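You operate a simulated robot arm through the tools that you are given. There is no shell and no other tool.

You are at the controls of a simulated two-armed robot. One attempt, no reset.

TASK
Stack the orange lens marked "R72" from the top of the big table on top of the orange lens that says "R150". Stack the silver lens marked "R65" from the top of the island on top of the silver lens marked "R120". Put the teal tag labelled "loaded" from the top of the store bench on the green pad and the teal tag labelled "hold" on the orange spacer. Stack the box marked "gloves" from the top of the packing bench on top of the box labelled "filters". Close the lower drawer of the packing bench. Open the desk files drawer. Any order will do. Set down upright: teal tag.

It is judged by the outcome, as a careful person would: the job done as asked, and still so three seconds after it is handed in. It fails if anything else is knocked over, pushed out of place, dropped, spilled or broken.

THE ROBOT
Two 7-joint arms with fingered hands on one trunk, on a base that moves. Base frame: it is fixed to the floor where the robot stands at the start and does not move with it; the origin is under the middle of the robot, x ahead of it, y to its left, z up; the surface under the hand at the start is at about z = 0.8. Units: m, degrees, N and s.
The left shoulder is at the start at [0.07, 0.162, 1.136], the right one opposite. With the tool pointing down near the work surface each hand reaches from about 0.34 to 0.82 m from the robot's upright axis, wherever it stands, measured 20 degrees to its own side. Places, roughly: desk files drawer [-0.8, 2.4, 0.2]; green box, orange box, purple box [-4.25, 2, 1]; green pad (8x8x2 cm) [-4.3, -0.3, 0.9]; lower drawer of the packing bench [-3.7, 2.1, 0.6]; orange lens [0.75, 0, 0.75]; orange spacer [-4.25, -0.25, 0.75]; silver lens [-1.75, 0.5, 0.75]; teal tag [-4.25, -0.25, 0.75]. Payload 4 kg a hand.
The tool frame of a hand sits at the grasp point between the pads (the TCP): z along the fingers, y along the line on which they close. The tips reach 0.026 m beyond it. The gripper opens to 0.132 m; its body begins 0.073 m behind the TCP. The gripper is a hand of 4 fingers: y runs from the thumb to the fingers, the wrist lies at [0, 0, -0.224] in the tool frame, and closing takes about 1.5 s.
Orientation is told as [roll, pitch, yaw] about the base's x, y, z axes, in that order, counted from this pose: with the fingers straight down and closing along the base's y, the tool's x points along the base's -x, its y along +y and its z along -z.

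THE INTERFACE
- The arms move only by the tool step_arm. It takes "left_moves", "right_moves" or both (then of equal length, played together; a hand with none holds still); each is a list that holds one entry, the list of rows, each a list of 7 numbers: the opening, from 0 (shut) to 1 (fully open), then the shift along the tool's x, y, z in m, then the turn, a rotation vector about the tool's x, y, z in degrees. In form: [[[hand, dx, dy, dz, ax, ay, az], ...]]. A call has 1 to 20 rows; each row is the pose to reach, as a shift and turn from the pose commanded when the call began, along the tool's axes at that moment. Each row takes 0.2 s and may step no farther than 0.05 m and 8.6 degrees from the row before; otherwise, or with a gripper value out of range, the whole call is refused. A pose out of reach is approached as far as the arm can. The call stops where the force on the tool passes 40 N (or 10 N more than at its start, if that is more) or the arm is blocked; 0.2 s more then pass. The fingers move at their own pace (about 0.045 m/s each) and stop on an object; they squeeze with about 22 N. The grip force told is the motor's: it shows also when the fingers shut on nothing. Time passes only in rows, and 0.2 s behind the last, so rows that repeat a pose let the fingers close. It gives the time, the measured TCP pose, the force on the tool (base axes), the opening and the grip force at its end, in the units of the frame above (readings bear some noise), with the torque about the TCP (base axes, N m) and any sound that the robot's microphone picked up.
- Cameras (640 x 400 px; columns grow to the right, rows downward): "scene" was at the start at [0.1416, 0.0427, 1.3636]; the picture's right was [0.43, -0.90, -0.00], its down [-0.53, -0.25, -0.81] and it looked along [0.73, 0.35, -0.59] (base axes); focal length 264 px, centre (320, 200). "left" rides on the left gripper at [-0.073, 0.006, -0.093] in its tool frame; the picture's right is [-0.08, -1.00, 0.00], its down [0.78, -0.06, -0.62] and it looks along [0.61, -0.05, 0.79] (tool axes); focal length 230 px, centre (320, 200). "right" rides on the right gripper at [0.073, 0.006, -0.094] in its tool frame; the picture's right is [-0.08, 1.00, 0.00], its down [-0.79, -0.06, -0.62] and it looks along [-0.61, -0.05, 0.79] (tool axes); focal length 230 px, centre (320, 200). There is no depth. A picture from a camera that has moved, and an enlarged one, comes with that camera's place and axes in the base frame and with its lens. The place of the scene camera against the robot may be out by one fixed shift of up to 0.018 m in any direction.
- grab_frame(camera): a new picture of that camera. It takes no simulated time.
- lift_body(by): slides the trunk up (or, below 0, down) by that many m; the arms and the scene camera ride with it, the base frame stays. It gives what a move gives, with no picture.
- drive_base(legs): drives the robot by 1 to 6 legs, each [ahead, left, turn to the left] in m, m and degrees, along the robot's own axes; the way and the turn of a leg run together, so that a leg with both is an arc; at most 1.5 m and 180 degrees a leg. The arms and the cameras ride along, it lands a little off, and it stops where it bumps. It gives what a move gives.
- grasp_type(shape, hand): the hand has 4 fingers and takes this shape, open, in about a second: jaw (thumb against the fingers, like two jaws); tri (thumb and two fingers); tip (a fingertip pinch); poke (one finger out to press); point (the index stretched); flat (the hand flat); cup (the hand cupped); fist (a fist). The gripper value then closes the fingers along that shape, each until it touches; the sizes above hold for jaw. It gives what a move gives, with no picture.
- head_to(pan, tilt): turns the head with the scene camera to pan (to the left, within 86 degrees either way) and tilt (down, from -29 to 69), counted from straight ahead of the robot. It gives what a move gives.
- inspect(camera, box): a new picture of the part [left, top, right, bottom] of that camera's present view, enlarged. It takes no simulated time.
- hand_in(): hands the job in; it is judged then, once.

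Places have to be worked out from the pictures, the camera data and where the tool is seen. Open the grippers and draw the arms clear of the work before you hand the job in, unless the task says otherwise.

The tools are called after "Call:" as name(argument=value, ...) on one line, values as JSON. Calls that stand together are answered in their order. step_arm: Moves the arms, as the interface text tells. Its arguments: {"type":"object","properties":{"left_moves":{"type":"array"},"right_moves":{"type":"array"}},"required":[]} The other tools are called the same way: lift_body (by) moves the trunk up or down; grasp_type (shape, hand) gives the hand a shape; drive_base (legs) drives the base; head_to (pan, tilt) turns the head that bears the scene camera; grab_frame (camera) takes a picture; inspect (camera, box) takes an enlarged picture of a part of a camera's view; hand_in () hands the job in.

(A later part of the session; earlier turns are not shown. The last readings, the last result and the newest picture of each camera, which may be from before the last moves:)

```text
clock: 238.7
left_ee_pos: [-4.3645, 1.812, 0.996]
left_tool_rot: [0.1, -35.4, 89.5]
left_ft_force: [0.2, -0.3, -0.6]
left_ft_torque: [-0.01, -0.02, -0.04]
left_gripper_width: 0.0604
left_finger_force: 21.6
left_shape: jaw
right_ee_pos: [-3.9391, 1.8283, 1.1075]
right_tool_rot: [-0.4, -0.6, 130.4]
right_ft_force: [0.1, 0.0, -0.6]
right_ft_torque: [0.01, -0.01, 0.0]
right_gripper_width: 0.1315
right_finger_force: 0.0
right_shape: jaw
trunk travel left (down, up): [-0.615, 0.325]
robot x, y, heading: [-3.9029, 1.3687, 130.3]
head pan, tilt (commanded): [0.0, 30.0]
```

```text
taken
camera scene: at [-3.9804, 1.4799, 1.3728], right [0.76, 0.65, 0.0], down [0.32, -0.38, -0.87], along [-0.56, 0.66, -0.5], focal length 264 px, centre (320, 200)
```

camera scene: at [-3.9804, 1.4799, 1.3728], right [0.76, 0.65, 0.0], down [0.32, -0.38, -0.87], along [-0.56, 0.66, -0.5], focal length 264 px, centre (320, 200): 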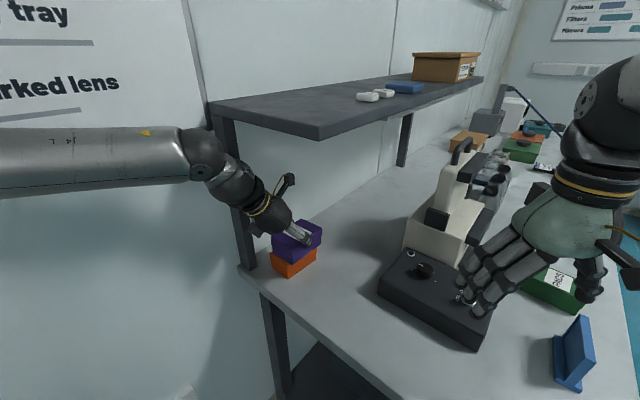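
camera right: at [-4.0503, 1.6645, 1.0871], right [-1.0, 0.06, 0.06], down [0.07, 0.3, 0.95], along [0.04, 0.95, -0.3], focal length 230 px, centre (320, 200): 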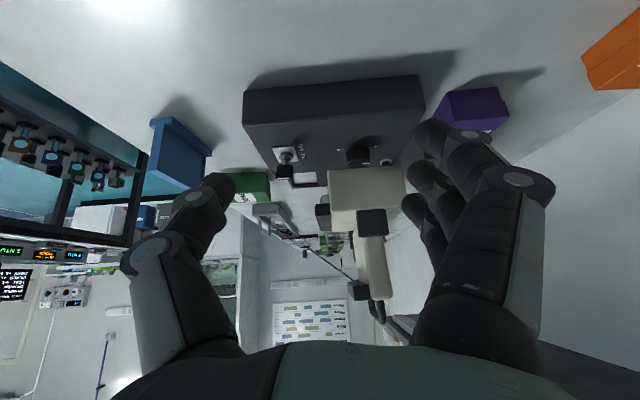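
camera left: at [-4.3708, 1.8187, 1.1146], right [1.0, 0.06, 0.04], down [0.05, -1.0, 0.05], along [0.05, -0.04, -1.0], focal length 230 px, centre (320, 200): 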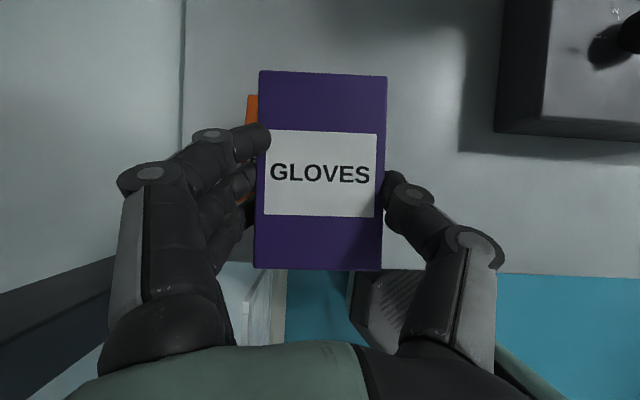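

The purple box now hovers over FILTERS. I'll fine-align by (-2.2 cm, +1.3 cm), then lower 2 cm and look.

Call:
step_arm(left_moves=[[[0.15, -0.005, 0.011, 0.004, 0, 0, 0], [0.15, -0.0106, 0.0225, 0.0075, 0, 0, 0], [0.15, -0.0048, 0.0225, 0.0157, 0, 0, 0], [0.15, 0.001, 0.0225, 0.0238, 0, 0, 0], [0.15, 0.001, 0.0225, 0.0238, 0, 0, 0]]])

Call:
grab_frame(camera="left")

Call:
inspect(camera="scene", box=[220, 180, 380, 300])

```text
clock: 239.9
left_ee_pos: [-4.3874, 1.8267, 0.9757]
left_tool_rot: [0.1, -35.3, 89.5]
left_ft_force: [-0.1, 0.9, -1.4]
left_ft_torque: [-0.03, 0.01, -0.03]
left_gripper_width: 0.0606
left_finger_force: 22.0
left_shape: jaw
right_ee_pos: [-3.9408, 1.828, 1.109]
right_tool_rot: [-0.5, -0.5, 130.5]
right_ft_force: [0.5, 0.3, 0.6]
right_ft_torque: [0.01, 0.01, 0.0]
right_gripper_width: 0.1316
right_finger_force: 0.0
right_shape: jaw
trunk travel left (down, up): [-0.615, 0.325]
robot x, y, heading: [-3.9046, 1.3682, 130.4]
head pan, tilt (commanded): [0.0, 30.0]
```

```text
taken
camera left: at [-4.3944, 1.8324, 1.094], right [1.0, 0.06, 0.04], down [0.05, -1.0, 0.05], along [0.05, -0.05, -1.0], focal length 230 px, centre (320, 200)
```

left: 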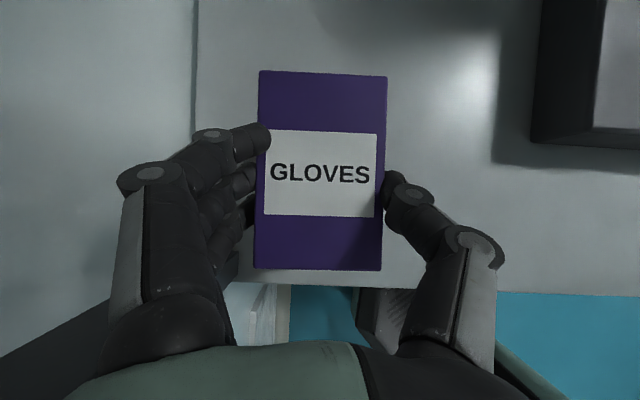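

```text
3.33 times, centred on (300, 240) of scene
camera zoom: at [-3.9813, 1.4804, 1.3726], right [0.76, 0.65, 0.0], down [0.32, -0.38, -0.87], along [-0.56, 0.66, -0.5], focal length 878 px, centre (387, 67)
```

zoom: 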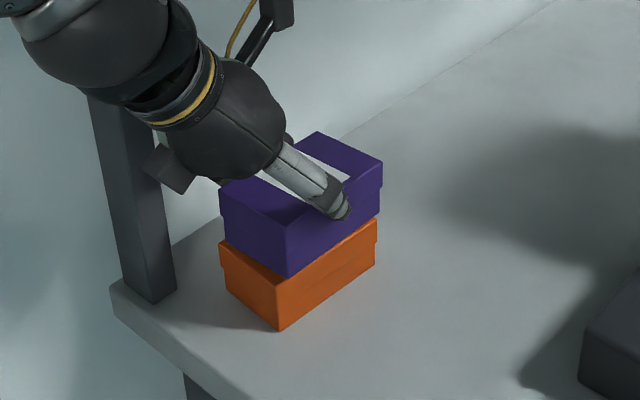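

The boxes are aligned within a few millimetres. I'll lower in small steps until contact.

Call:
step_arm(left_moves=[[[0.15, 0.0023, 0.002, 0.0033, 0, 0, 0], [0.15, 0.0046, 0.002, 0.0065, 0, 0, 0]]])

Call:
step_arm(left_moves=[[[0.15, 0.0012, 0, 0.0016, 0, 0, 0], [0.15, 0.0017, 0, 0.0024, 0, 0, 0]]])

Call:
inspect(camera="scene", box=[220, 180, 380, 300])

```text
clock: 240.5
left_ee_pos: [-4.3903, 1.8254, 0.9681]
left_tool_rot: [0.2, -35.5, 89.4]
left_ft_force: [-0.7, -0.3, 1.2]
left_ft_torque: [0.18, 0.16, 0.05]
left_gripper_width: 0.0607
left_finger_force: 21.9
left_shape: jaw
right_ee_pos: [-3.9403, 1.8264, 1.1081]
right_tool_rot: [-0.4, -0.7, 130.5]
right_ft_force: [-0.6, 0.7, 0.1]
right_ft_torque: [-0.01, 0.01, -0.01]
right_gripper_width: 0.1319
right_finger_force: 0.1
right_shape: jaw
trunk travel left (down, up): [-0.615, 0.325]
robot x, y, heading: [-3.9021, 1.3688, 130.4]
head pan, tilt (commanded): [0.0, 30.0]
```

```text
clock: 241.1
left_ee_pos: [-4.3898, 1.8264, 0.9669]
left_tool_rot: [0.3, -35.6, 89.5]
left_ft_force: [-0.9, -2.4, 7.9]
left_ft_torque: [0.4, 0.35, 0.09]
left_gripper_width: 0.0606
left_finger_force: 22.3
left_shape: jaw
right_ee_pos: [-3.9403, 1.8261, 1.1092]
right_tool_rot: [-0.3, -0.6, 130.4]
right_ft_force: [0.1, 0.4, -0.4]
right_ft_torque: [0.0, -0.01, 0.01]
right_gripper_width: 0.1318
right_finger_force: 0.2
right_shape: jaw
trunk travel left (down, up): [-0.615, 0.325]
robot x, y, heading: [-3.9029, 1.3673, 130.7]
head pan, tilt (commanded): [0.0, 30.0]
```

```text
3.33 times, centred on (300, 240) of scene
camera zoom: at [-3.9803, 1.479, 1.3729], right [0.76, 0.65, 0.0], down [0.32, -0.38, -0.87], along [-0.56, 0.66, -0.5], focal length 878 px, centre (387, 67)
```

zoom: 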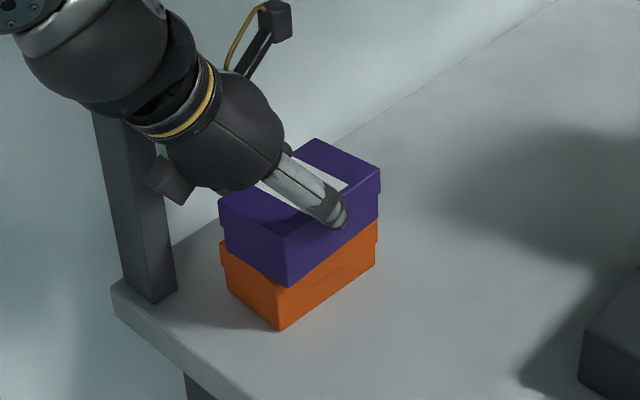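

Contact at about 8 N, and the purple box sits on the orange one. I'll release gently with a small opening.

Call:
step_arm(left_moves=[[[0.3, 0, 0, 0, 0, 0, 0], [0.48, 0, 0, 0, 0, 0, 0], [0.52, 0, 0, 0, 0, 0, 0], [0.56, 0, 0, 0, 0, 0, 0], [0.6, 0, 0, 0, 0, 0, 0], [0.6, 0, 0, 0, 0, 0, 0], [0.6, 0, 0, 0, 0, 0, 0]]])

Call:
grab_frame(camera="left")

Call:
inspect(camera="scene", box=[220, 180, 380, 300])

```text
clock: 242.7
left_ee_pos: [-4.3903, 1.8255, 0.965]
left_tool_rot: [0.1, -35.4, 89.5]
left_ft_force: [-1.0, -0.8, 7.1]
left_ft_torque: [0.2, 0.32, 0.06]
left_gripper_width: 0.0785
left_finger_force: 0.1
left_shape: jaw
right_ee_pos: [-3.9413, 1.8257, 1.1088]
right_tool_rot: [-0.4, -0.6, 130.6]
right_ft_force: [0.7, 0.0, 0.3]
right_ft_torque: [-0.02, -0.01, -0.02]
right_gripper_width: 0.1318
right_finger_force: 0.1
right_shape: jaw
trunk travel left (down, up): [-0.615, 0.325]
robot x, y, heading: [-3.9019, 1.3686, 130.2]
head pan, tilt (commanded): [0.0, 30.0]
```

```text
taken
camera left: at [-4.3963, 1.8312, 1.0835], right [1.0, 0.06, 0.04], down [0.05, -1.0, 0.05], along [0.05, -0.04, -1.0], focal length 230 px, centre (320, 200)
```

left: 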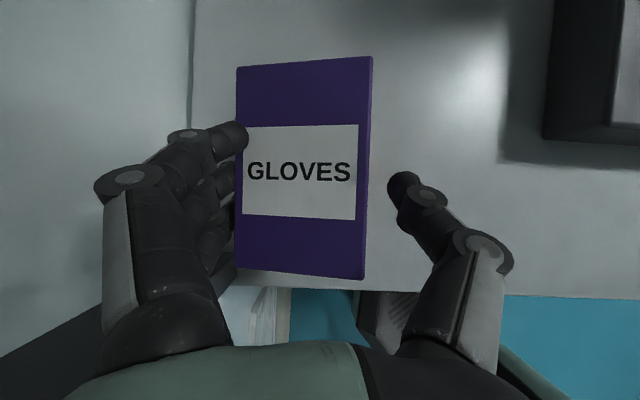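

```text
3.33 times, centred on (300, 240) of scene
camera zoom: at [-3.9805, 1.4792, 1.3728], right [0.76, 0.65, 0.0], down [0.32, -0.38, -0.87], along [-0.56, 0.66, -0.5], focal length 878 px, centre (387, 67)
```

zoom: 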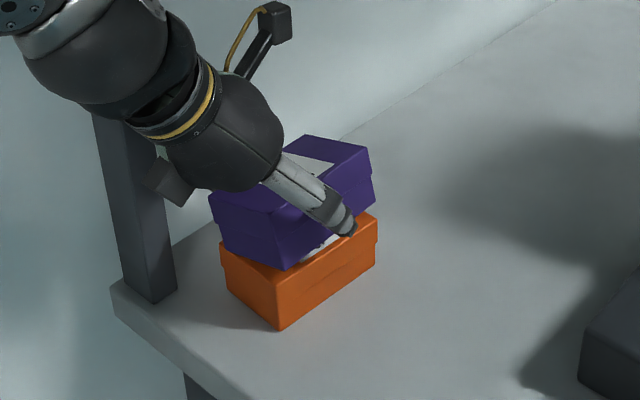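

The purple box has tilted: one finger seems to be pressing down on its -x edge (7 N), lifting the other side. I'll raise the hand a few millimetres to relieve it.

Call:
step_arm(left_moves=[[[0.6, -0.0012, 0, -0.0016, 0, 0, 0], [0.6, -0.0023, 0, -0.0033, 0, 0, 0]]])

Call:
grab_frame(camera="left")

Call:
inspect(camera="scene", box=[240, 200, 340, 280])

```text
clock: 243.3
left_ee_pos: [-4.3904, 1.8253, 0.967]
left_tool_rot: [0.1, -35.4, 89.5]
left_ft_force: [-0.1, -0.2, -1.5]
left_ft_torque: [0.0, 0.03, 0.0]
left_gripper_width: 0.0789
left_finger_force: 0.0
left_shape: jaw
right_ee_pos: [-3.9403, 1.8266, 1.1081]
right_tool_rot: [-0.5, -0.4, 130.6]
right_ft_force: [0.7, -0.1, 0.2]
right_ft_torque: [0.0, 0.0, 0.01]
right_gripper_width: 0.1319
right_finger_force: 0.0
right_shape: jaw
trunk travel left (down, up): [-0.615, 0.325]
robot x, y, heading: [-3.9027, 1.3693, 130.2]
head pan, tilt (commanded): [0.0, 30.0]
```

```text
taken
camera left: at [-4.3965, 1.8321, 1.085], right [1.0, 0.06, 0.04], down [0.05, -1.0, 0.05], along [0.05, -0.05, -1.0], focal length 230 px, centre (320, 200)
```

left: 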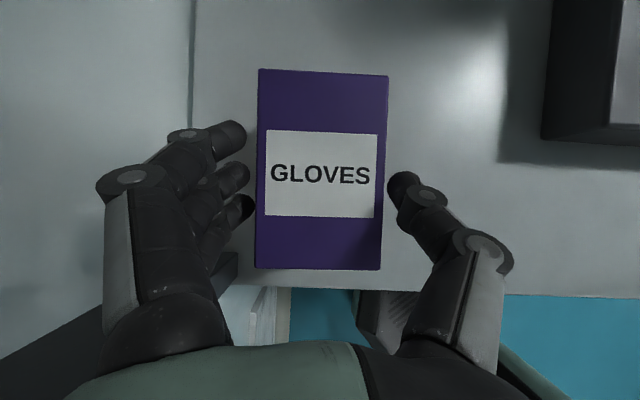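

```text
5.00 times, centred on (290, 240) of scene
camera zoom: at [-3.9811, 1.4804, 1.3725], right [0.76, 0.65, 0.0], down [0.32, -0.38, -0.87], along [-0.56, 0.66, -0.5], focal length 1317 px, centre (470, 0)
```

zoom: 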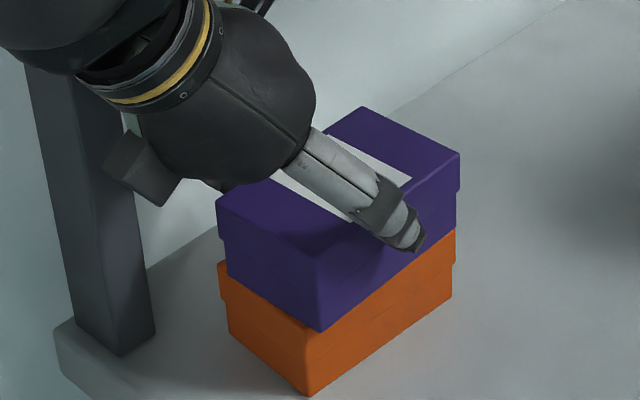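

The box settled flat and well aligned on FILTERS, and the fingers are free. I'll nudge the hand 2 mm toward +x and raise it straight up, checking along the way.

Call:
step_arm(left_moves=[[[0.6, 0, -0.002, 0, 0, 0, 0], [0.6, -0.003, -0.002, -0.004, 0, 0, 0], [0.6, -0.006, -0.002, -0.008, 0, 0, 0], [0.6, -0.0087, -0.002, -0.0122, 0, 0, 0]]])

Call:
grab_frame(camera="left")

Call:
inspect(camera="scene", box=[240, 200, 340, 280])

```text
clock: 244.3
left_ee_pos: [-4.3876, 1.8257, 0.985]
left_tool_rot: [0.1, -35.5, 89.5]
left_ft_force: [-0.2, 0.3, 0.1]
left_ft_torque: [0.0, -0.04, 0.01]
left_gripper_width: 0.0789
left_finger_force: 0.1
left_shape: jaw
right_ee_pos: [-3.9403, 1.8279, 1.1081]
right_tool_rot: [-0.4, -0.5, 130.5]
right_ft_force: [-0.7, 0.0, -0.2]
right_ft_torque: [0.0, -0.02, -0.02]
right_gripper_width: 0.132
right_finger_force: 0.0
right_shape: jaw
trunk travel left (down, up): [-0.615, 0.325]
robot x, y, heading: [-3.9, 1.3674, 130.6]
head pan, tilt (commanded): [0.0, 30.0]
```

```text
taken
camera left: at [-4.3932, 1.8317, 1.1022], right [1.0, 0.06, 0.04], down [0.05, -1.0, 0.05], along [0.05, -0.05, -1.0], focal length 230 px, centre (320, 200)
```

left: 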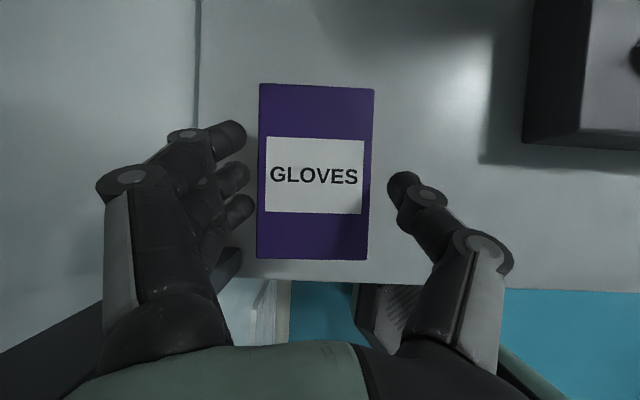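

```text
5.00 times, centred on (290, 240) of scene
camera zoom: at [-3.981, 1.4802, 1.3727], right [0.76, 0.65, 0.0], down [0.32, -0.38, -0.87], along [-0.56, 0.66, -0.5], focal length 1317 px, centre (470, 0)
```

zoom: 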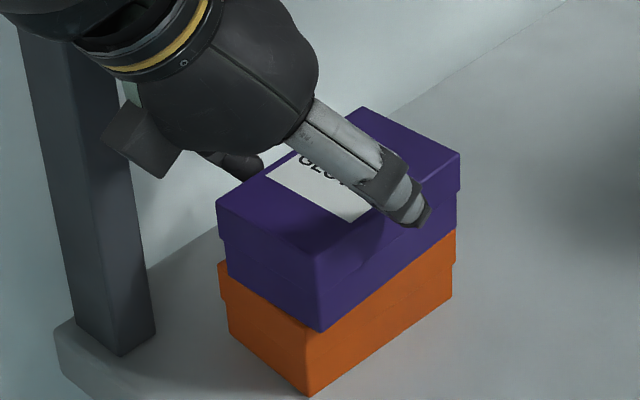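

The stack is stable and the hand is free. I'll raise another 4 cm, then move off toward +x and back out.

Call:
step_arm(left_moves=[[[0.6, -0.0116, 0, -0.0163, 0, 0, 0], [0.6, -0.0232, 0, -0.0326, 0, 0, 0], [0.6, -0.0232, -0.03, -0.0326, 0, 0, 0], [0.6, -0.0151, -0.06, -0.0384, 0, 0, 0], [0.6, 0.0012, -0.09, -0.05, 0, 0, 0], [0.6, 0.0338, -0.1, -0.073, 0, 0, 0], [0.6, 0.0665, -0.1, -0.096, 0, 0, 0], [0.6, 0.099, -0.1, -0.119, 0, 0, 0], [0.6, 0.132, -0.1, -0.142, 0, 0, 0], [0.6, 0.132, -0.1, -0.142, 0, 0, 0]]])

Call:
grab_frame(camera="scene")

Call:
inspect(camera="scene", box=[220, 190, 380, 300])

```text
clock: 246.5
left_ee_pos: [-4.2881, 1.6359, 1.0227]
left_tool_rot: [0.0, -35.2, 89.5]
left_ft_force: [-0.1, 0.2, -0.3]
left_ft_torque: [0.01, 0.0, -0.01]
left_gripper_width: 0.079
left_finger_force: 0.2
left_shape: jaw
right_ee_pos: [-3.9413, 1.8278, 1.1075]
right_tool_rot: [-0.3, -0.5, 130.4]
right_ft_force: [-0.1, 1.1, 0.0]
right_ft_torque: [-0.03, 0.02, 0.0]
right_gripper_width: 0.1319
right_finger_force: 0.1
right_shape: jaw
trunk travel left (down, up): [-0.615, 0.325]
robot x, y, heading: [-3.9006, 1.3654, 130.4]
head pan, tilt (commanded): [0.0, 30.0]
```

```text
taken
camera scene: at [-3.9812, 1.4817, 1.3725], right [0.76, 0.65, 0.0], down [0.32, -0.38, -0.87], along [-0.56, 0.66, -0.5], focal length 264 px, centre (320, 200)
```

scene: 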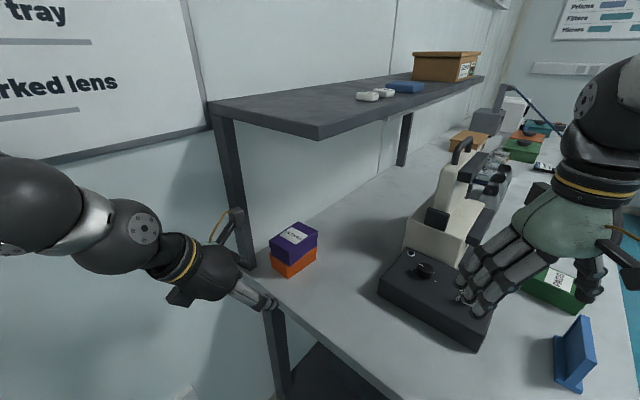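

```text
3.64 times, centred on (300, 245) of scene
camera zoom: at [-3.9812, 1.4817, 1.3725], right [0.76, 0.65, 0.0], down [0.32, -0.38, -0.87], along [-0.56, 0.66, -0.5], focal length 958 px, centre (393, 36)
```

zoom: 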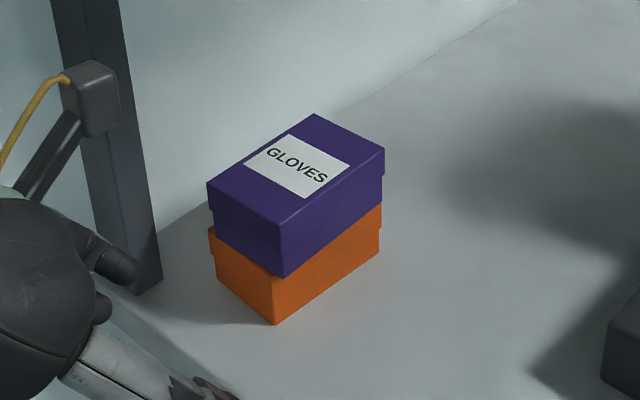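

GLOVES is squarely on FILTERS. I'll back the base out a little and bring the left hand to a neutral tucked pose.

Call:
drive_base(legs=[[-0.1, 0, 0]])

Call:
step_arm(left_moves=[[[1, 0.005, -0.006, -0.025, -1.79, 4.81, -5.66], [1, 0.011, -0.012, -0.05, -3.59, 9.62, -11.31], [1, 0.016, -0.018, -0.074, -5.38, 14.43, -16.97], [1, 0.021, -0.024, -0.099, -7.18, 19.25, -22.63], [1, 0.027, -0.03, -0.124, -8.97, 24.06, -28.29], [1, 0.032, -0.036, -0.148, -10.77, 28.87, -33.94], [1, 0.037, -0.042, -0.173, -12.56, 33.68, -39.6], [1, 0.037, -0.042, -0.173, -12.56, 33.68, -39.6]]])

Call:
grab_frame(camera="scene")

```text
clock: 247.6
left_ee_pos: [-4.2249, 1.5608, 1.0241]
left_tool_rot: [0.0, -35.4, 89.5]
left_ft_force: [-0.1, -0.6, 0.1]
left_ft_torque: [0.0, 0.01, -0.02]
left_gripper_width: 0.0788
left_finger_force: 0.0
left_shape: jaw
right_ee_pos: [-3.877, 1.7514, 1.1078]
right_tool_rot: [-0.4, -0.5, 130.4]
right_ft_force: [-0.7, -0.4, 0.5]
right_ft_torque: [0.0, 0.0, 0.01]
right_gripper_width: 0.1316
right_finger_force: 0.1
right_shape: jaw
trunk travel left (down, up): [-0.615, 0.325]
robot x, y, heading: [-3.8383, 1.2927, 130.2]
head pan, tilt (commanded): [0.0, 30.0]
```

```text
clock: 249.4
left_ee_pos: [-4.1829, 1.4291, 1.1427]
left_tool_rot: [-0.1, -0.2, 130.5]
left_ft_force: [0.3, -1.2, 0.0]
left_ft_torque: [0.01, 0.01, 0.01]
left_gripper_width: 0.1322
left_finger_force: 0.0
left_shape: jaw
right_ee_pos: [-3.8762, 1.7512, 1.1077]
right_tool_rot: [-0.4, -0.4, 130.4]
right_ft_force: [0.9, 0.5, 0.2]
right_ft_torque: [-0.03, -0.01, 0.02]
right_gripper_width: 0.1316
right_finger_force: 0.0
right_shape: jaw
trunk travel left (down, up): [-0.615, 0.325]
robot x, y, heading: [-3.8373, 1.2922, 130.3]
head pan, tilt (commanded): [0.0, 30.0]
```

```text
taken
camera scene: at [-3.9173, 1.4051, 1.3727], right [0.76, 0.65, 0.0], down [0.32, -0.38, -0.87], along [-0.56, 0.66, -0.5], focal length 264 px, centre (320, 200)
```

scene: 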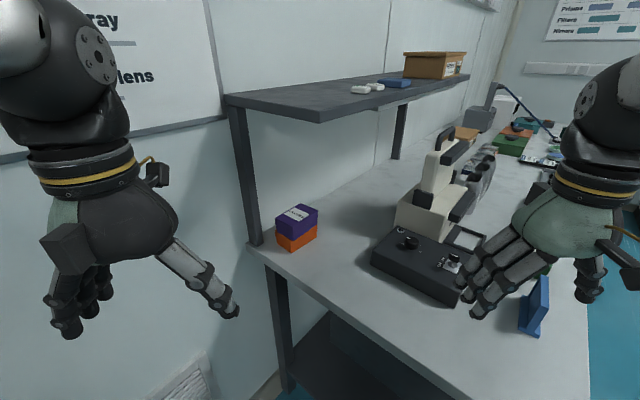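

Next the tags on the store bench, around (-4.25, -0.25). I'll turn to heading 180°, back out of the niche and move along the aisle to face that bench.

Call:
drive_base(legs=[[-0.1, 0, 0], [0, 0, 49.5], [-0.45, 0, 0]])

Call:
head_to(pan=45, tilt=25)

Call:
grab_frame(camera="scene")

```text
clock: 255.2
left_ee_pos: [-3.648, 1.0434, 1.1431]
left_tool_rot: [-0.1, -0.2, -180.0]
left_ft_force: [0.8, -0.3, 0.2]
left_ft_torque: [0.0, -0.04, -0.01]
left_gripper_width: 0.1318
left_finger_force: 0.0
left_shape: jaw
right_ee_pos: [-3.6948, 1.4842, 1.1075]
right_tool_rot: [-0.4, -0.6, -179.9]
right_ft_force: [-0.3, -0.3, 0.0]
right_ft_torque: [-0.02, 0.0, 0.01]
right_gripper_width: 0.1318
right_finger_force: 0.0
right_shape: jaw
trunk travel left (down, up): [-0.615, 0.325]
robot x, y, heading: [-3.32, 1.2143, 179.8]
head pan, tilt (commanded): [0.0, 30.0]
```

```text
clock: 256.3
left_ee_pos: [-3.6476, 1.0427, 1.1435]
left_tool_rot: [-0.1, -0.2, -180.0]
left_ft_force: [-0.4, -0.3, 1.0]
left_ft_torque: [-0.01, -0.01, 0.0]
left_gripper_width: 0.1319
left_finger_force: 0.1
left_shape: jaw
right_ee_pos: [-3.6955, 1.4851, 1.1086]
right_tool_rot: [-0.4, -0.6, -179.9]
right_ft_force: [0.1, 0.0, 0.0]
right_ft_torque: [0.01, 0.01, -0.01]
right_gripper_width: 0.1318
right_finger_force: 0.0
right_shape: jaw
trunk travel left (down, up): [-0.615, 0.325]
robot x, y, heading: [-3.3225, 1.2158, 180.3]
head pan, tilt (commanded): [45.0, 25.0]
```

```text
taken
camera scene: at [-3.4236, 1.1573, 1.3807], right [-0.71, 0.71, 0.0], down [0.3, 0.3, -0.91], along [-0.64, -0.64, -0.42], focal length 264 px, centre (320, 200)
```

scene: 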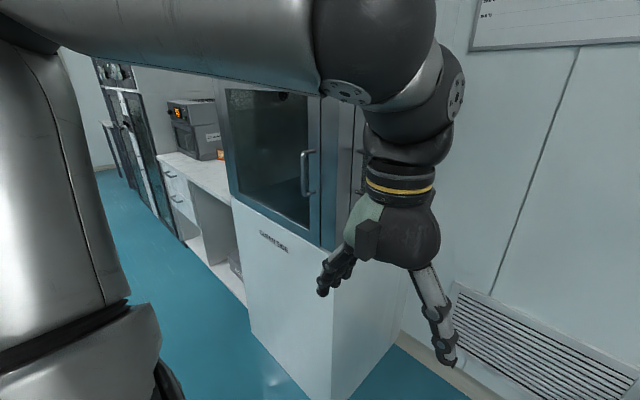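

The aisle is clear. I'll drive sideways left to bring the store bench in front of the robot.

Call:
drive_base(legs=[[0, 1.2, 0]])

Call:
head_to(pan=10, tilt=30)

Call:
grab_frame(camera="scene")

```text
clock: 262.3
left_ee_pos: [-3.6429, -0.1462, 1.1433]
left_tool_rot: [-0.2, -0.2, -179.5]
left_ft_force: [-0.8, -0.6, 0.3]
left_ft_torque: [0.0, -0.01, 0.0]
left_gripper_width: 0.1318
left_finger_force: 0.0
left_shape: jaw
right_ee_pos: [-3.6942, 0.2959, 1.1086]
right_tool_rot: [-0.4, -0.5, -179.5]
right_ft_force: [-1.0, -1.2, 0.4]
right_ft_torque: [0.0, 0.02, 0.01]
right_gripper_width: 0.1318
right_finger_force: 0.1
right_shape: jaw
trunk travel left (down, up): [-0.615, 0.325]
robot x, y, heading: [-3.3178, 0.0257, -179.9]
head pan, tilt (commanded): [45.0, 25.0]
```

```text
clock: 263.3
left_ee_pos: [-3.6439, -0.1478, 1.1434]
left_tool_rot: [-0.1, -0.2, -179.6]
left_ft_force: [-0.5, -0.1, -0.4]
left_ft_torque: [-0.01, 0.04, -0.01]
left_gripper_width: 0.1317
left_finger_force: 0.1
left_shape: jaw
right_ee_pos: [-3.6946, 0.296, 1.1077]
right_tool_rot: [-0.3, -0.5, -179.5]
right_ft_force: [0.0, 0.7, -0.7]
right_ft_torque: [0.0, -0.01, 0.0]
right_gripper_width: 0.1319
right_finger_force: 0.1
right_shape: jaw
trunk travel left (down, up): [-0.615, 0.325]
robot x, y, heading: [-3.3142, 0.0294, -179.4]
head pan, tilt (commanded): [10.0, 30.0]
```

```text
taken
camera scene: at [-3.4442, 0.0179, 1.3727], right [-0.18, 0.98, 0.0], down [0.49, 0.09, -0.87], along [-0.85, -0.16, -0.5], focal length 264 px, centre (320, 200)
```

scene: 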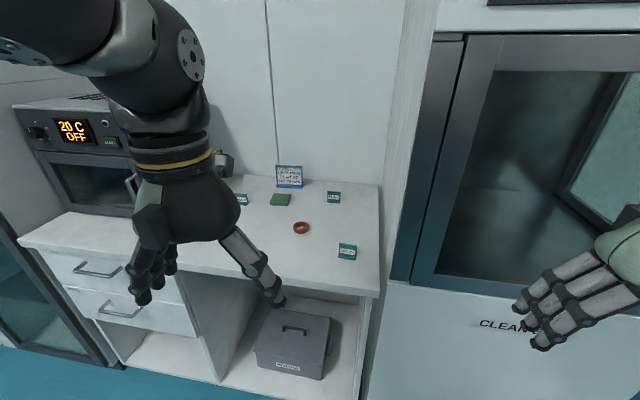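

The store bench is in view with three teal tags, the green pad and the orange ring spacer. I'll zoom in to read the tags.

Call:
inspect(camera="scene", box=[220, 150, 380, 270])

Call:
inspect(camera="scene", box=[320, 180, 370, 270])

Call:
inspect(camera="scene", box=[225, 180, 275, 215])

```text
3.33 times, centred on (300, 210) of scene
camera zoom: at [-3.4442, 0.0179, 1.3727], right [-0.18, 0.98, 0.0], down [0.49, 0.09, -0.87], along [-0.85, -0.16, -0.5], focal length 878 px, centre (387, 167)
```

zoom: 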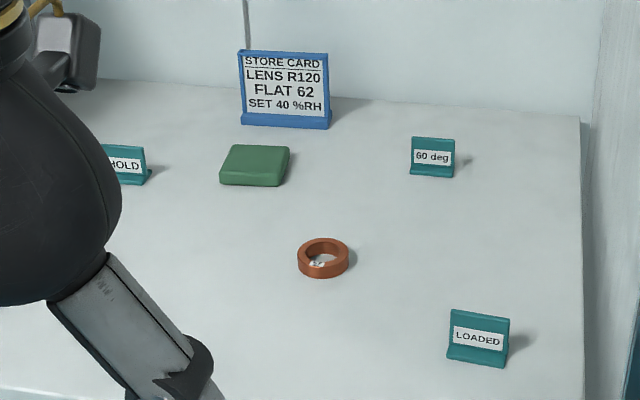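

```text
4.44 times, centred on (345, 225) of scene
camera zoom: at [-3.4442, 0.0179, 1.3727], right [-0.18, 0.98, 0.0], down [0.49, 0.09, -0.87], along [-0.85, -0.16, -0.5], focal length 1171 px, centre (209, 89)
```

zoom: 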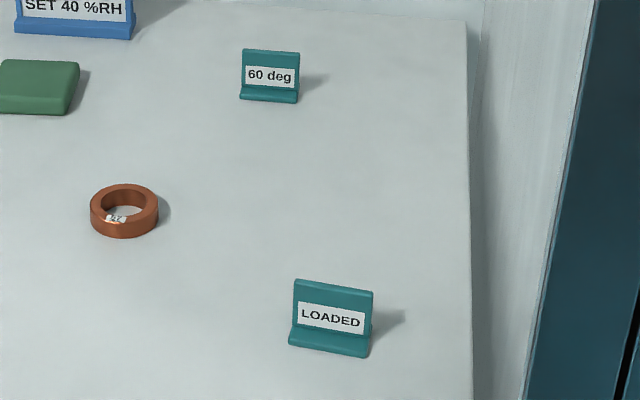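

```text
11.43 times, centred on (250, 198) of scene
camera zoom: at [-3.4442, 0.0179, 1.3727], right [-0.18, 0.98, 0.0], down [0.49, 0.09, -0.87], along [-0.85, -0.16, -0.5], focal length 3011 px, centre (1120, 229)
```

zoom: 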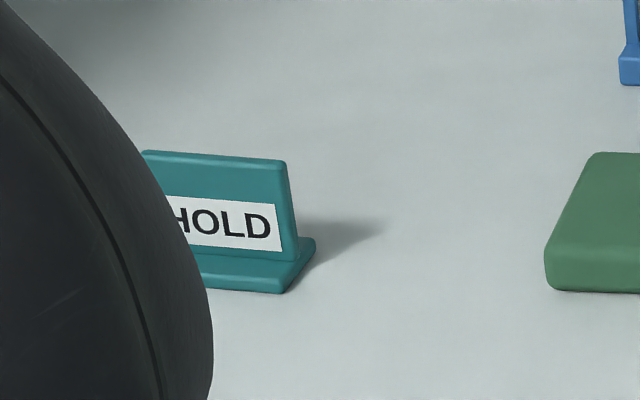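

LOADED is at about (-4.02, -0.01), HOLD at (-4.25, -0.44), the ring spacer at (-4.13, -0.17) and the green pad at (-4.29, -0.30). The tag plates are thin, so I'll test the fingertip pinch shape on the right hand in free space.

Call:
grasp_type(shape="tip", hand="right")

Call:
grab_frame(camera="right")

Call:
head_to(pan=-40, tilt=35)

Call:
grab_frame(camera="scene")

```text
clock: 264.2
left_ee_pos: [-3.6441, -0.1469, 1.142]
left_tool_rot: [-0.1, -0.2, -179.5]
left_ft_force: [0.8, 0.5, -0.3]
left_ft_torque: [-0.04, 0.0, -0.02]
left_gripper_width: 0.1321
left_finger_force: 0.1
left_shape: jaw
right_ee_pos: [-3.6924, 0.295, 1.1076]
right_tool_rot: [-0.4, -0.5, -179.5]
right_ft_force: [0.1, 0.2, 0.3]
right_ft_torque: [-0.02, 0.03, -0.01]
right_gripper_width: 0.1318
right_finger_force: 0.0
right_shape: tip
trunk travel left (down, up): [-0.615, 0.325]
robot x, y, heading: [-3.3188, 0.0299, -179.8]
head pan, tilt (commanded): [10.0, 30.0]
```

```text
taken
camera right: at [-3.6211, 0.2897, 1.2005], right [-0.07, -1.0, -0.01], down [-0.78, 0.05, 0.62], along [-0.62, 0.05, -0.78], focal length 230 px, centre (320, 200)
```

right: 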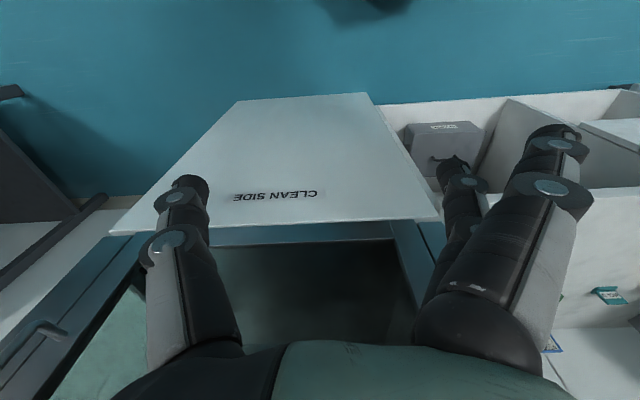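

```text
clock: 265.4
left_ee_pos: [-3.6446, -0.1477, 1.1437]
left_tool_rot: [-0.1, -0.1, -179.5]
left_ft_force: [0.2, 0.3, -0.3]
left_ft_torque: [0.01, 0.0, 0.0]
left_gripper_width: 0.1319
left_finger_force: 0.1
left_shape: jaw
right_ee_pos: [-3.693, 0.2953, 1.1076]
right_tool_rot: [-0.5, -0.5, -179.5]
right_ft_force: [-0.6, -0.1, 0.0]
right_ft_torque: [0.03, 0.01, -0.01]
right_gripper_width: 0.1321
right_finger_force: 0.1
right_shape: tip
trunk travel left (down, up): [-0.615, 0.325]
robot x, y, heading: [-3.3163, 0.0297, -179.5]
head pan, tilt (commanded): [-40.0, 35.0]
```

```text
taken
camera scene: at [-3.4231, 0.0903, 1.3649], right [0.64, 0.77, 0.0], down [0.44, -0.37, -0.82], along [-0.63, 0.52, -0.57], focal length 264 px, centre (320, 200)
```

scene: 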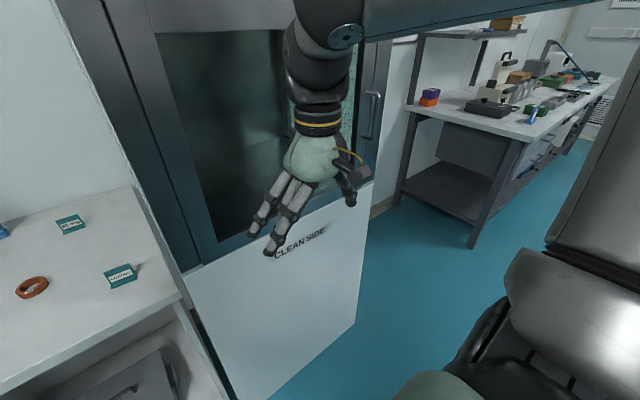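

I'll close the tip pinch to see how it meets.

Call:
step_arm(right_moves=[[[0.5, 0, 0, 0, 0, 0, 0], [0.3, 0, 0, 0, 0, 0, 0], [0, 0, 0, 0, 0, 0, 0], [0, 0, 0, 0, 0, 0, 0], [0, 0, 0, 0, 0, 0, 0], [0, 0, 0, 0, 0, 0, 0], [0, 0, 0, 0, 0, 0, 0], [0, 0, 0, 0, 0, 0, 0], [0, 0, 0, 0, 0, 0, 0]]])

Call:
grab_frame(camera="right")

Call:
inspect(camera="scene", box=[220, 80, 400, 280])

```text
clock: 267.4
left_ee_pos: [-3.6433, -0.1468, 1.1429]
left_tool_rot: [-0.1, -0.2, -179.4]
left_ft_force: [0.7, -0.2, 0.3]
left_ft_torque: [0.0, -0.02, 0.0]
left_gripper_width: 0.1319
left_finger_force: 0.2
left_shape: jaw
right_ee_pos: [-3.693, 0.2944, 1.1078]
right_tool_rot: [-0.4, -0.5, -179.5]
right_ft_force: [0.1, -0.1, -0.5]
right_ft_torque: [-0.04, -0.02, -0.02]
right_gripper_width: 0.0
right_finger_force: 21.8
right_shape: tip
trunk travel left (down, up): [-0.615, 0.325]
robot x, y, heading: [-3.3171, 0.0274, -179.6]
head pan, tilt (commanded): [-40.0, 35.0]
```

```text
taken
camera right: at [-3.6211, 0.2897, 1.2005], right [-0.07, -1.0, -0.01], down [-0.78, 0.05, 0.62], along [-0.62, 0.05, -0.78], focal length 230 px, centre (320, 200)
```

right: 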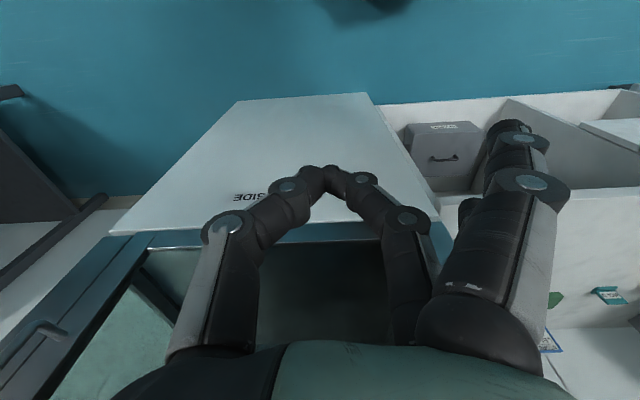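

```text
2.00 times, centred on (310, 180) of scene
camera zoom: at [-3.4231, 0.0904, 1.3649], right [0.64, 0.77, 0.0], down [0.44, -0.37, -0.82], along [-0.63, 0.52, -0.57], focal length 527 px, centre (340, 240)
```

zoom: 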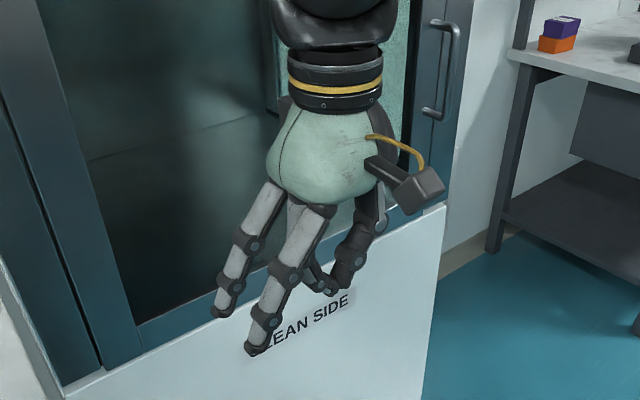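

The tip pinch meets with one finger while two stay extended. I'll test the three-finger "tri" shape too.

Call:
grasp_type(shape="tri", hand="right")

Call:
grab_frame(camera="right")

Call:
step_arm(right_moves=[[[0.5, 0, 0, 0, 0, 0, 0], [0.3, 0, 0, 0, 0, 0, 0], [0, 0, 0, 0, 0, 0, 0], [0, 0, 0, 0, 0, 0, 0], [0, 0, 0, 0, 0, 0, 0], [0, 0, 0, 0, 0, 0, 0], [0, 0, 0, 0, 0, 0, 0], [0, 0, 0, 0, 0, 0, 0], [0, 0, 0, 0, 0, 0, 0]]])

Call:
grab_frame(camera="right")

Call:
inspect(camera="scene", box=[220, 80, 400, 280])

```text
clock: 268.3
left_ee_pos: [-3.6436, -0.1466, 1.1444]
left_tool_rot: [-0.2, -0.3, -179.6]
left_ft_force: [0.4, 0.3, 0.3]
left_ft_torque: [-0.04, -0.03, 0.02]
left_gripper_width: 0.132
left_finger_force: 0.1
left_shape: jaw
right_ee_pos: [-3.6947, 0.2952, 1.1082]
right_tool_rot: [-0.4, -0.6, -179.5]
right_ft_force: [0.4, -0.1, -0.3]
right_ft_torque: [0.04, 0.02, 0.0]
right_gripper_width: 0.1319
right_finger_force: 0.1
right_shape: tri
trunk travel left (down, up): [-0.615, 0.325]
robot x, y, heading: [-3.3174, 0.0282, -179.6]
head pan, tilt (commanded): [-40.0, 35.0]
```

```text
taken
camera right: at [-3.6211, 0.2897, 1.2005], right [-0.07, -1.0, -0.01], down [-0.78, 0.05, 0.62], along [-0.62, 0.05, -0.78], focal length 230 px, centre (320, 200)
```

right: 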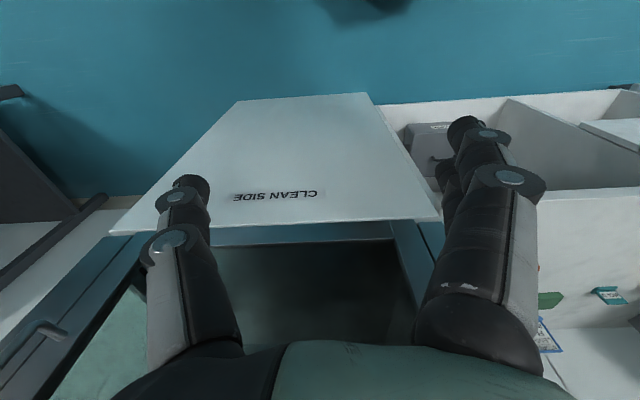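

```text
clock: 270.3
left_ee_pos: [-3.6442, -0.1475, 1.1429]
left_tool_rot: [-0.1, -0.1, -179.5]
left_ft_force: [0.0, -0.1, 0.0]
left_ft_torque: [0.01, -0.02, -0.01]
left_gripper_width: 0.1319
left_finger_force: 0.1
left_shape: jaw
right_ee_pos: [-3.6932, 0.294, 1.1073]
right_tool_rot: [-0.4, -0.5, -179.5]
right_ft_force: [-0.4, -0.4, -0.3]
right_ft_torque: [0.01, -0.01, -0.01]
right_gripper_width: 0.0001
right_finger_force: 22.0
right_shape: tri
trunk travel left (down, up): [-0.615, 0.325]
robot x, y, heading: [-3.313, 0.0311, -179.8]
head pan, tilt (commanded): [-40.0, 35.0]
```

```text
taken
camera right: at [-3.6211, 0.2897, 1.2005], right [-0.07, -1.0, -0.01], down [-0.78, 0.05, 0.62], along [-0.62, 0.05, -0.78], focal length 230 px, centre (320, 200)
```

right: 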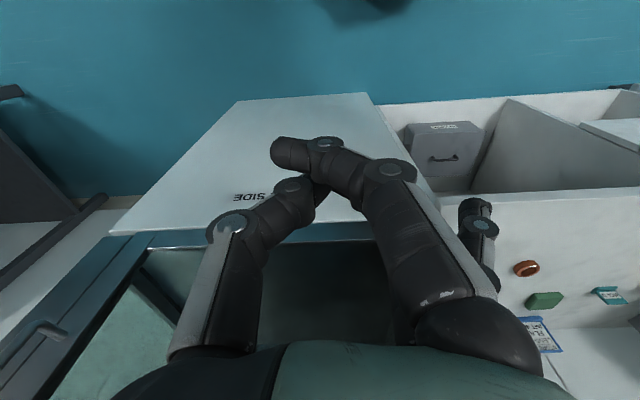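

```text
2.00 times, centred on (310, 180) of scene
camera zoom: at [-3.4231, 0.0904, 1.3649], right [0.64, 0.77, 0.0], down [0.44, -0.37, -0.82], along [-0.63, 0.52, -0.57], focal length 527 px, centre (340, 240)
```

zoom: 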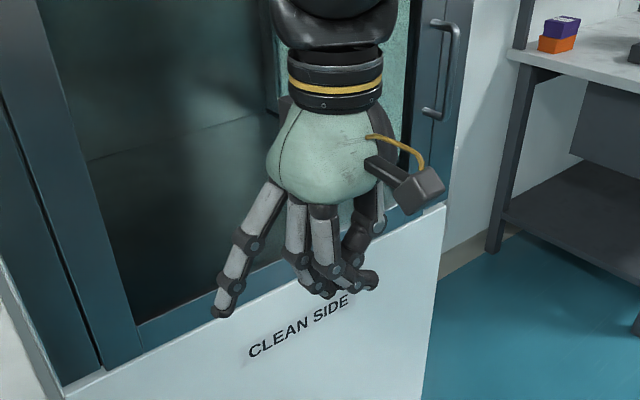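

In both shapes the fingers can close past the thumb's plane, so the normal jaw will hold a thin plate across three fingers. I'll go back to jaw, raise the left hand clear of the oven and drive closer to the store bench.

Call:
grasp_type(shape="jaw", hand="right")

Call:
step_arm(left_moves=[[[1, 0, 0, -0.04, 0, 0, 0], [1, 0, 0, -0.08, 0, 0, 0], [1, 0, 0, -0.12, 0, 0, 0], [1, 0, 0, -0.16, 0, 0, 0], [1, 0, 0, -0.2, 0, 0, 0], [1, 0, 0, -0.2, 0, 0, 0]]])

Call:
drive_base(legs=[[0, 0.55, 0]])

Call:
head_to(pan=-10, tilt=35)

Call:
grab_frame(camera="scene")

```text
clock: 271.2
left_ee_pos: [-3.6432, -0.1473, 1.1427]
left_tool_rot: [-0.2, -0.1, -179.5]
left_ft_force: [0.8, -0.6, 0.2]
left_ft_torque: [0.02, -0.01, 0.01]
left_gripper_width: 0.1321
left_finger_force: 0.2
left_shape: jaw
right_ee_pos: [-3.6942, 0.2947, 1.109]
right_tool_rot: [-0.4, -0.5, -179.5]
right_ft_force: [0.3, 0.5, 0.1]
right_ft_torque: [0.0, -0.02, 0.01]
right_gripper_width: 0.132
right_finger_force: 0.0
right_shape: jaw
trunk travel left (down, up): [-0.615, 0.325]
robot x, y, heading: [-3.3151, 0.0314, -179.7]
head pan, tilt (commanded): [-40.0, 35.0]
```

```text
clock: 272.6
left_ee_pos: [-3.6207, -0.1568, 1.2117]
left_tool_rot: [-0.3, -0.2, -179.5]
left_ft_force: [0.3, 0.7, -0.2]
left_ft_torque: [0.01, 0.02, 0.03]
left_gripper_width: 0.1318
left_finger_force: 0.1
left_shape: jaw
left hand out of reach, approached as far as the arm can: row 2, 3, 4, 5, 6
right_ee_pos: [-3.6939, 0.2945, 1.1075]
right_tool_rot: [-0.4, -0.6, -179.5]
right_ft_force: [0.9, 0.0, -0.1]
right_ft_torque: [0.02, 0.03, -0.01]
right_gripper_width: 0.1322
right_finger_force: 0.0
right_shape: jaw
trunk travel left (down, up): [-0.615, 0.325]
robot x, y, heading: [-3.3144, 0.0267, -179.5]
head pan, tilt (commanded): [-40.0, 35.0]
```

```text
clock: 275.8
left_ee_pos: [-3.6157, -0.7018, 1.2114]
left_tool_rot: [-0.2, -0.3, -179.2]
left_ft_force: [-0.1, 0.0, 0.5]
left_ft_torque: [-0.03, 0.0, -0.04]
left_gripper_width: 0.1318
left_finger_force: 0.0
left_shape: jaw
right_ee_pos: [-3.6889, -0.2517, 1.1085]
right_tool_rot: [-0.3, -0.6, -179.3]
right_ft_force: [-0.2, 0.3, 0.1]
right_ft_torque: [0.0, -0.01, -0.02]
right_gripper_width: 0.1319
right_finger_force: 0.1
right_shape: jaw
trunk travel left (down, up): [-0.615, 0.325]
robot x, y, heading: [-3.3143, -0.5158, -179.4]
head pan, tilt (commanded): [-40.0, 35.0]
```

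```text
clock: 276.7
left_ee_pos: [-3.6164, -0.7022, 1.2133]
left_tool_rot: [-0.3, -0.3, -179.4]
left_ft_force: [0.4, -0.3, -0.3]
left_ft_torque: [0.01, 0.02, -0.04]
left_gripper_width: 0.1318
left_finger_force: 0.1
left_shape: jaw
right_ee_pos: [-3.69, -0.2512, 1.1083]
right_tool_rot: [-0.4, -0.6, -179.3]
right_ft_force: [-0.6, 0.0, 0.2]
right_ft_torque: [0.01, 0.01, 0.01]
right_gripper_width: 0.1318
right_finger_force: 0.1
right_shape: jaw
trunk travel left (down, up): [-0.615, 0.325]
robot x, y, heading: [-3.3107, -0.5184, -179.4]
head pan, tilt (commanded): [-10.0, 35.0]
```

```text
taken
camera scene: at [-3.4376, -0.4965, 1.3649], right [0.16, 0.99, 0.0], down [0.57, -0.09, -0.82], along [-0.81, 0.13, -0.57], focal length 264 px, centre (320, 200)
```

scene: 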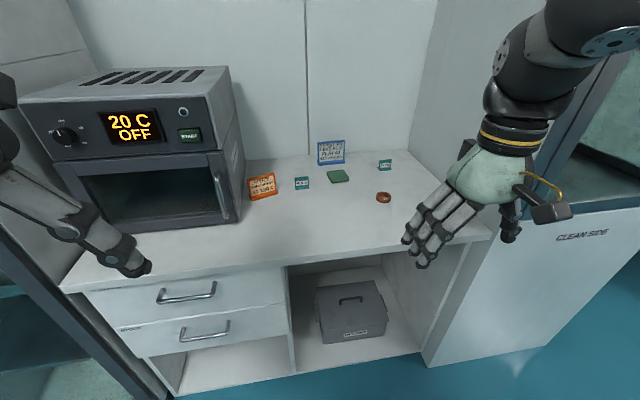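

I now have a clear view of all the items, with an orange card close to the left of HOLD. I'll drive up to the bench, about 0.33 m from its edge.

Call:
drive_base(legs=[[0.25, 0, -0.6]])

Call:
head_to(pan=-15, tilt=45)

Call:
grab_frame(camera="scene")

Call:
grab_frame(camera="right")

```text
clock: 278.6
left_ee_pos: [-3.8709, -0.698, 1.2123]
left_tool_rot: [-0.2, -0.5, 179.8]
left_ft_force: [-0.4, 0.2, -0.5]
left_ft_torque: [0.0, 0.04, 0.01]
left_gripper_width: 0.1319
left_finger_force: 0.2
left_shape: jaw
right_ee_pos: [-3.937, -0.2453, 1.1077]
right_tool_rot: [-0.3, -0.6, 179.8]
right_ft_force: [-0.7, 0.9, 0.1]
right_ft_torque: [-0.01, 0.03, -0.01]
right_gripper_width: 0.132
right_finger_force: 0.0
right_shape: jaw
trunk travel left (down, up): [-0.615, 0.325]
robot x, y, heading: [-3.563, -0.5153, 179.5]
head pan, tilt (commanded): [-10.0, 35.0]
```

```text
clock: 279.3
left_ee_pos: [-3.8721, -0.6969, 1.2118]
left_tool_rot: [-0.3, -0.4, 179.6]
left_ft_force: [0.5, 0.6, 0.2]
left_ft_torque: [0.03, -0.01, -0.03]
left_gripper_width: 0.132
left_finger_force: 0.0
left_shape: jaw
right_ee_pos: [-3.9368, -0.2455, 1.1083]
right_tool_rot: [-0.3, -0.5, 179.8]
right_ft_force: [0.1, 0.0, -0.9]
right_ft_torque: [-0.03, -0.01, -0.03]
right_gripper_width: 0.1323
right_finger_force: 0.0
right_shape: jaw
trunk travel left (down, up): [-0.615, 0.325]
robot x, y, heading: [-3.5662, -0.5142, 179.3]
head pan, tilt (commanded): [-15.0, 45.0]
```

```text
taken
camera scene: at [-3.6818, -0.4891, 1.35], right [0.27, 0.96, 0.0], down [0.68, -0.19, -0.71], along [-0.68, 0.19, -0.71], focal length 264 px, centre (320, 200)
```

scene: 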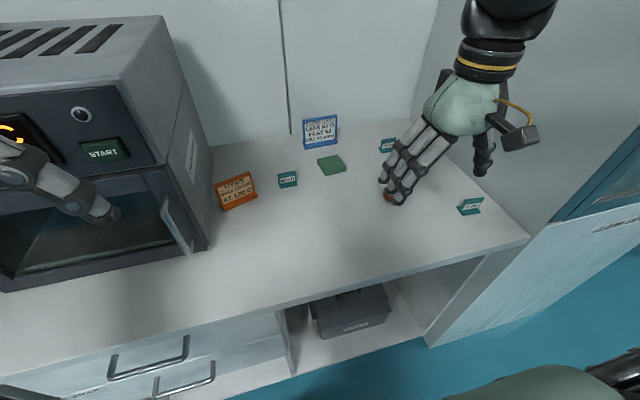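

```text
taken
camera right: at [-3.8655, -0.2517, 1.2004], right [-0.08, -1.0, -0.01], down [-0.78, 0.06, 0.62], along [-0.62, 0.06, -0.78], focal length 230 px, centre (320, 200)
```

right: 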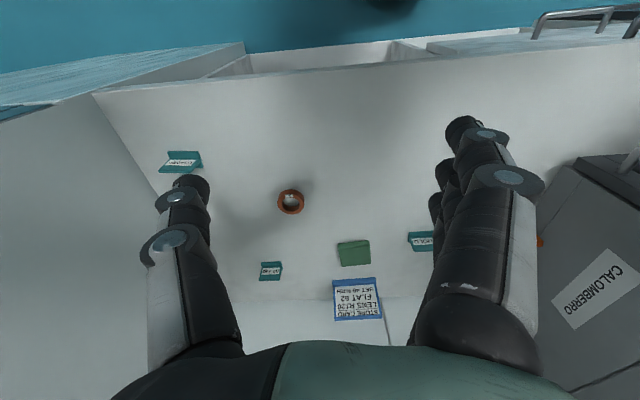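

I'll zoom the right wrist camera on the LOADED tag and the others to measure precisely.

Call:
inspect(camera="right", box=[90, 120, 250, 220])

Call:
inspect(camera="right", box=[250, 180, 450, 330])

Call:
inspect(camera="scene", box=[200, 110, 360, 220])

```text
4.00 times, centred on (170, 170) of right
camera zoom: at [-3.8655, -0.2517, 1.2004], right [-0.08, -1.0, -0.01], down [-0.78, 0.06, 0.62], along [-0.62, 0.06, -0.78], focal length 920 px, centre (920, 320)
```

zoom: 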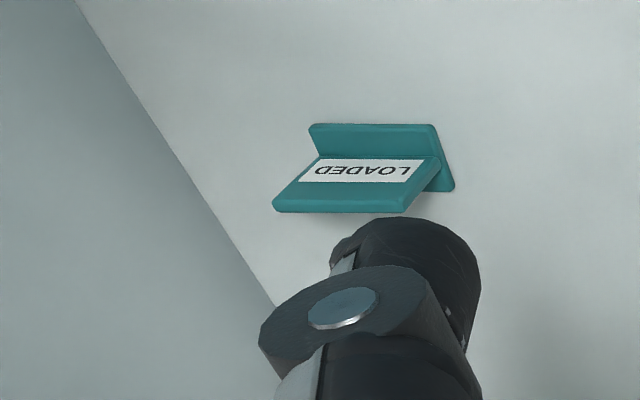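

```text
2.67 times, centred on (350, 255) of right
camera zoom: at [-3.8655, -0.2517, 1.2004], right [-0.08, -1.0, -0.01], down [-0.78, 0.06, 0.62], along [-0.62, 0.06, -0.78], focal length 614 px, centre (240, 53)
```

zoom: 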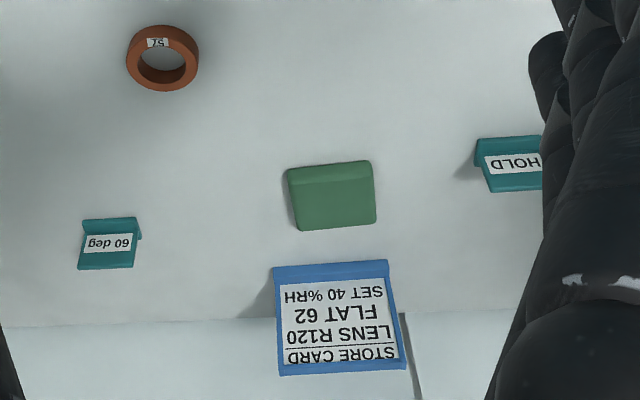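

```text
3.64 times, centred on (280, 165) of scene
camera zoom: at [-3.6818, -0.4891, 1.35], right [0.27, 0.96, 0.0], down [0.68, -0.19, -0.71], along [-0.68, 0.19, -0.71], focal length 958 px, centre (466, 327)
```

zoom: 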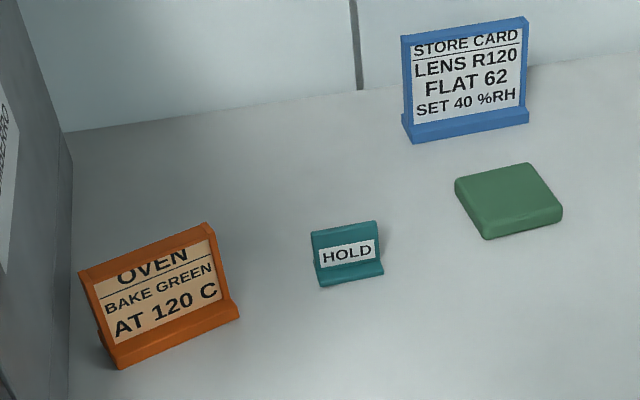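

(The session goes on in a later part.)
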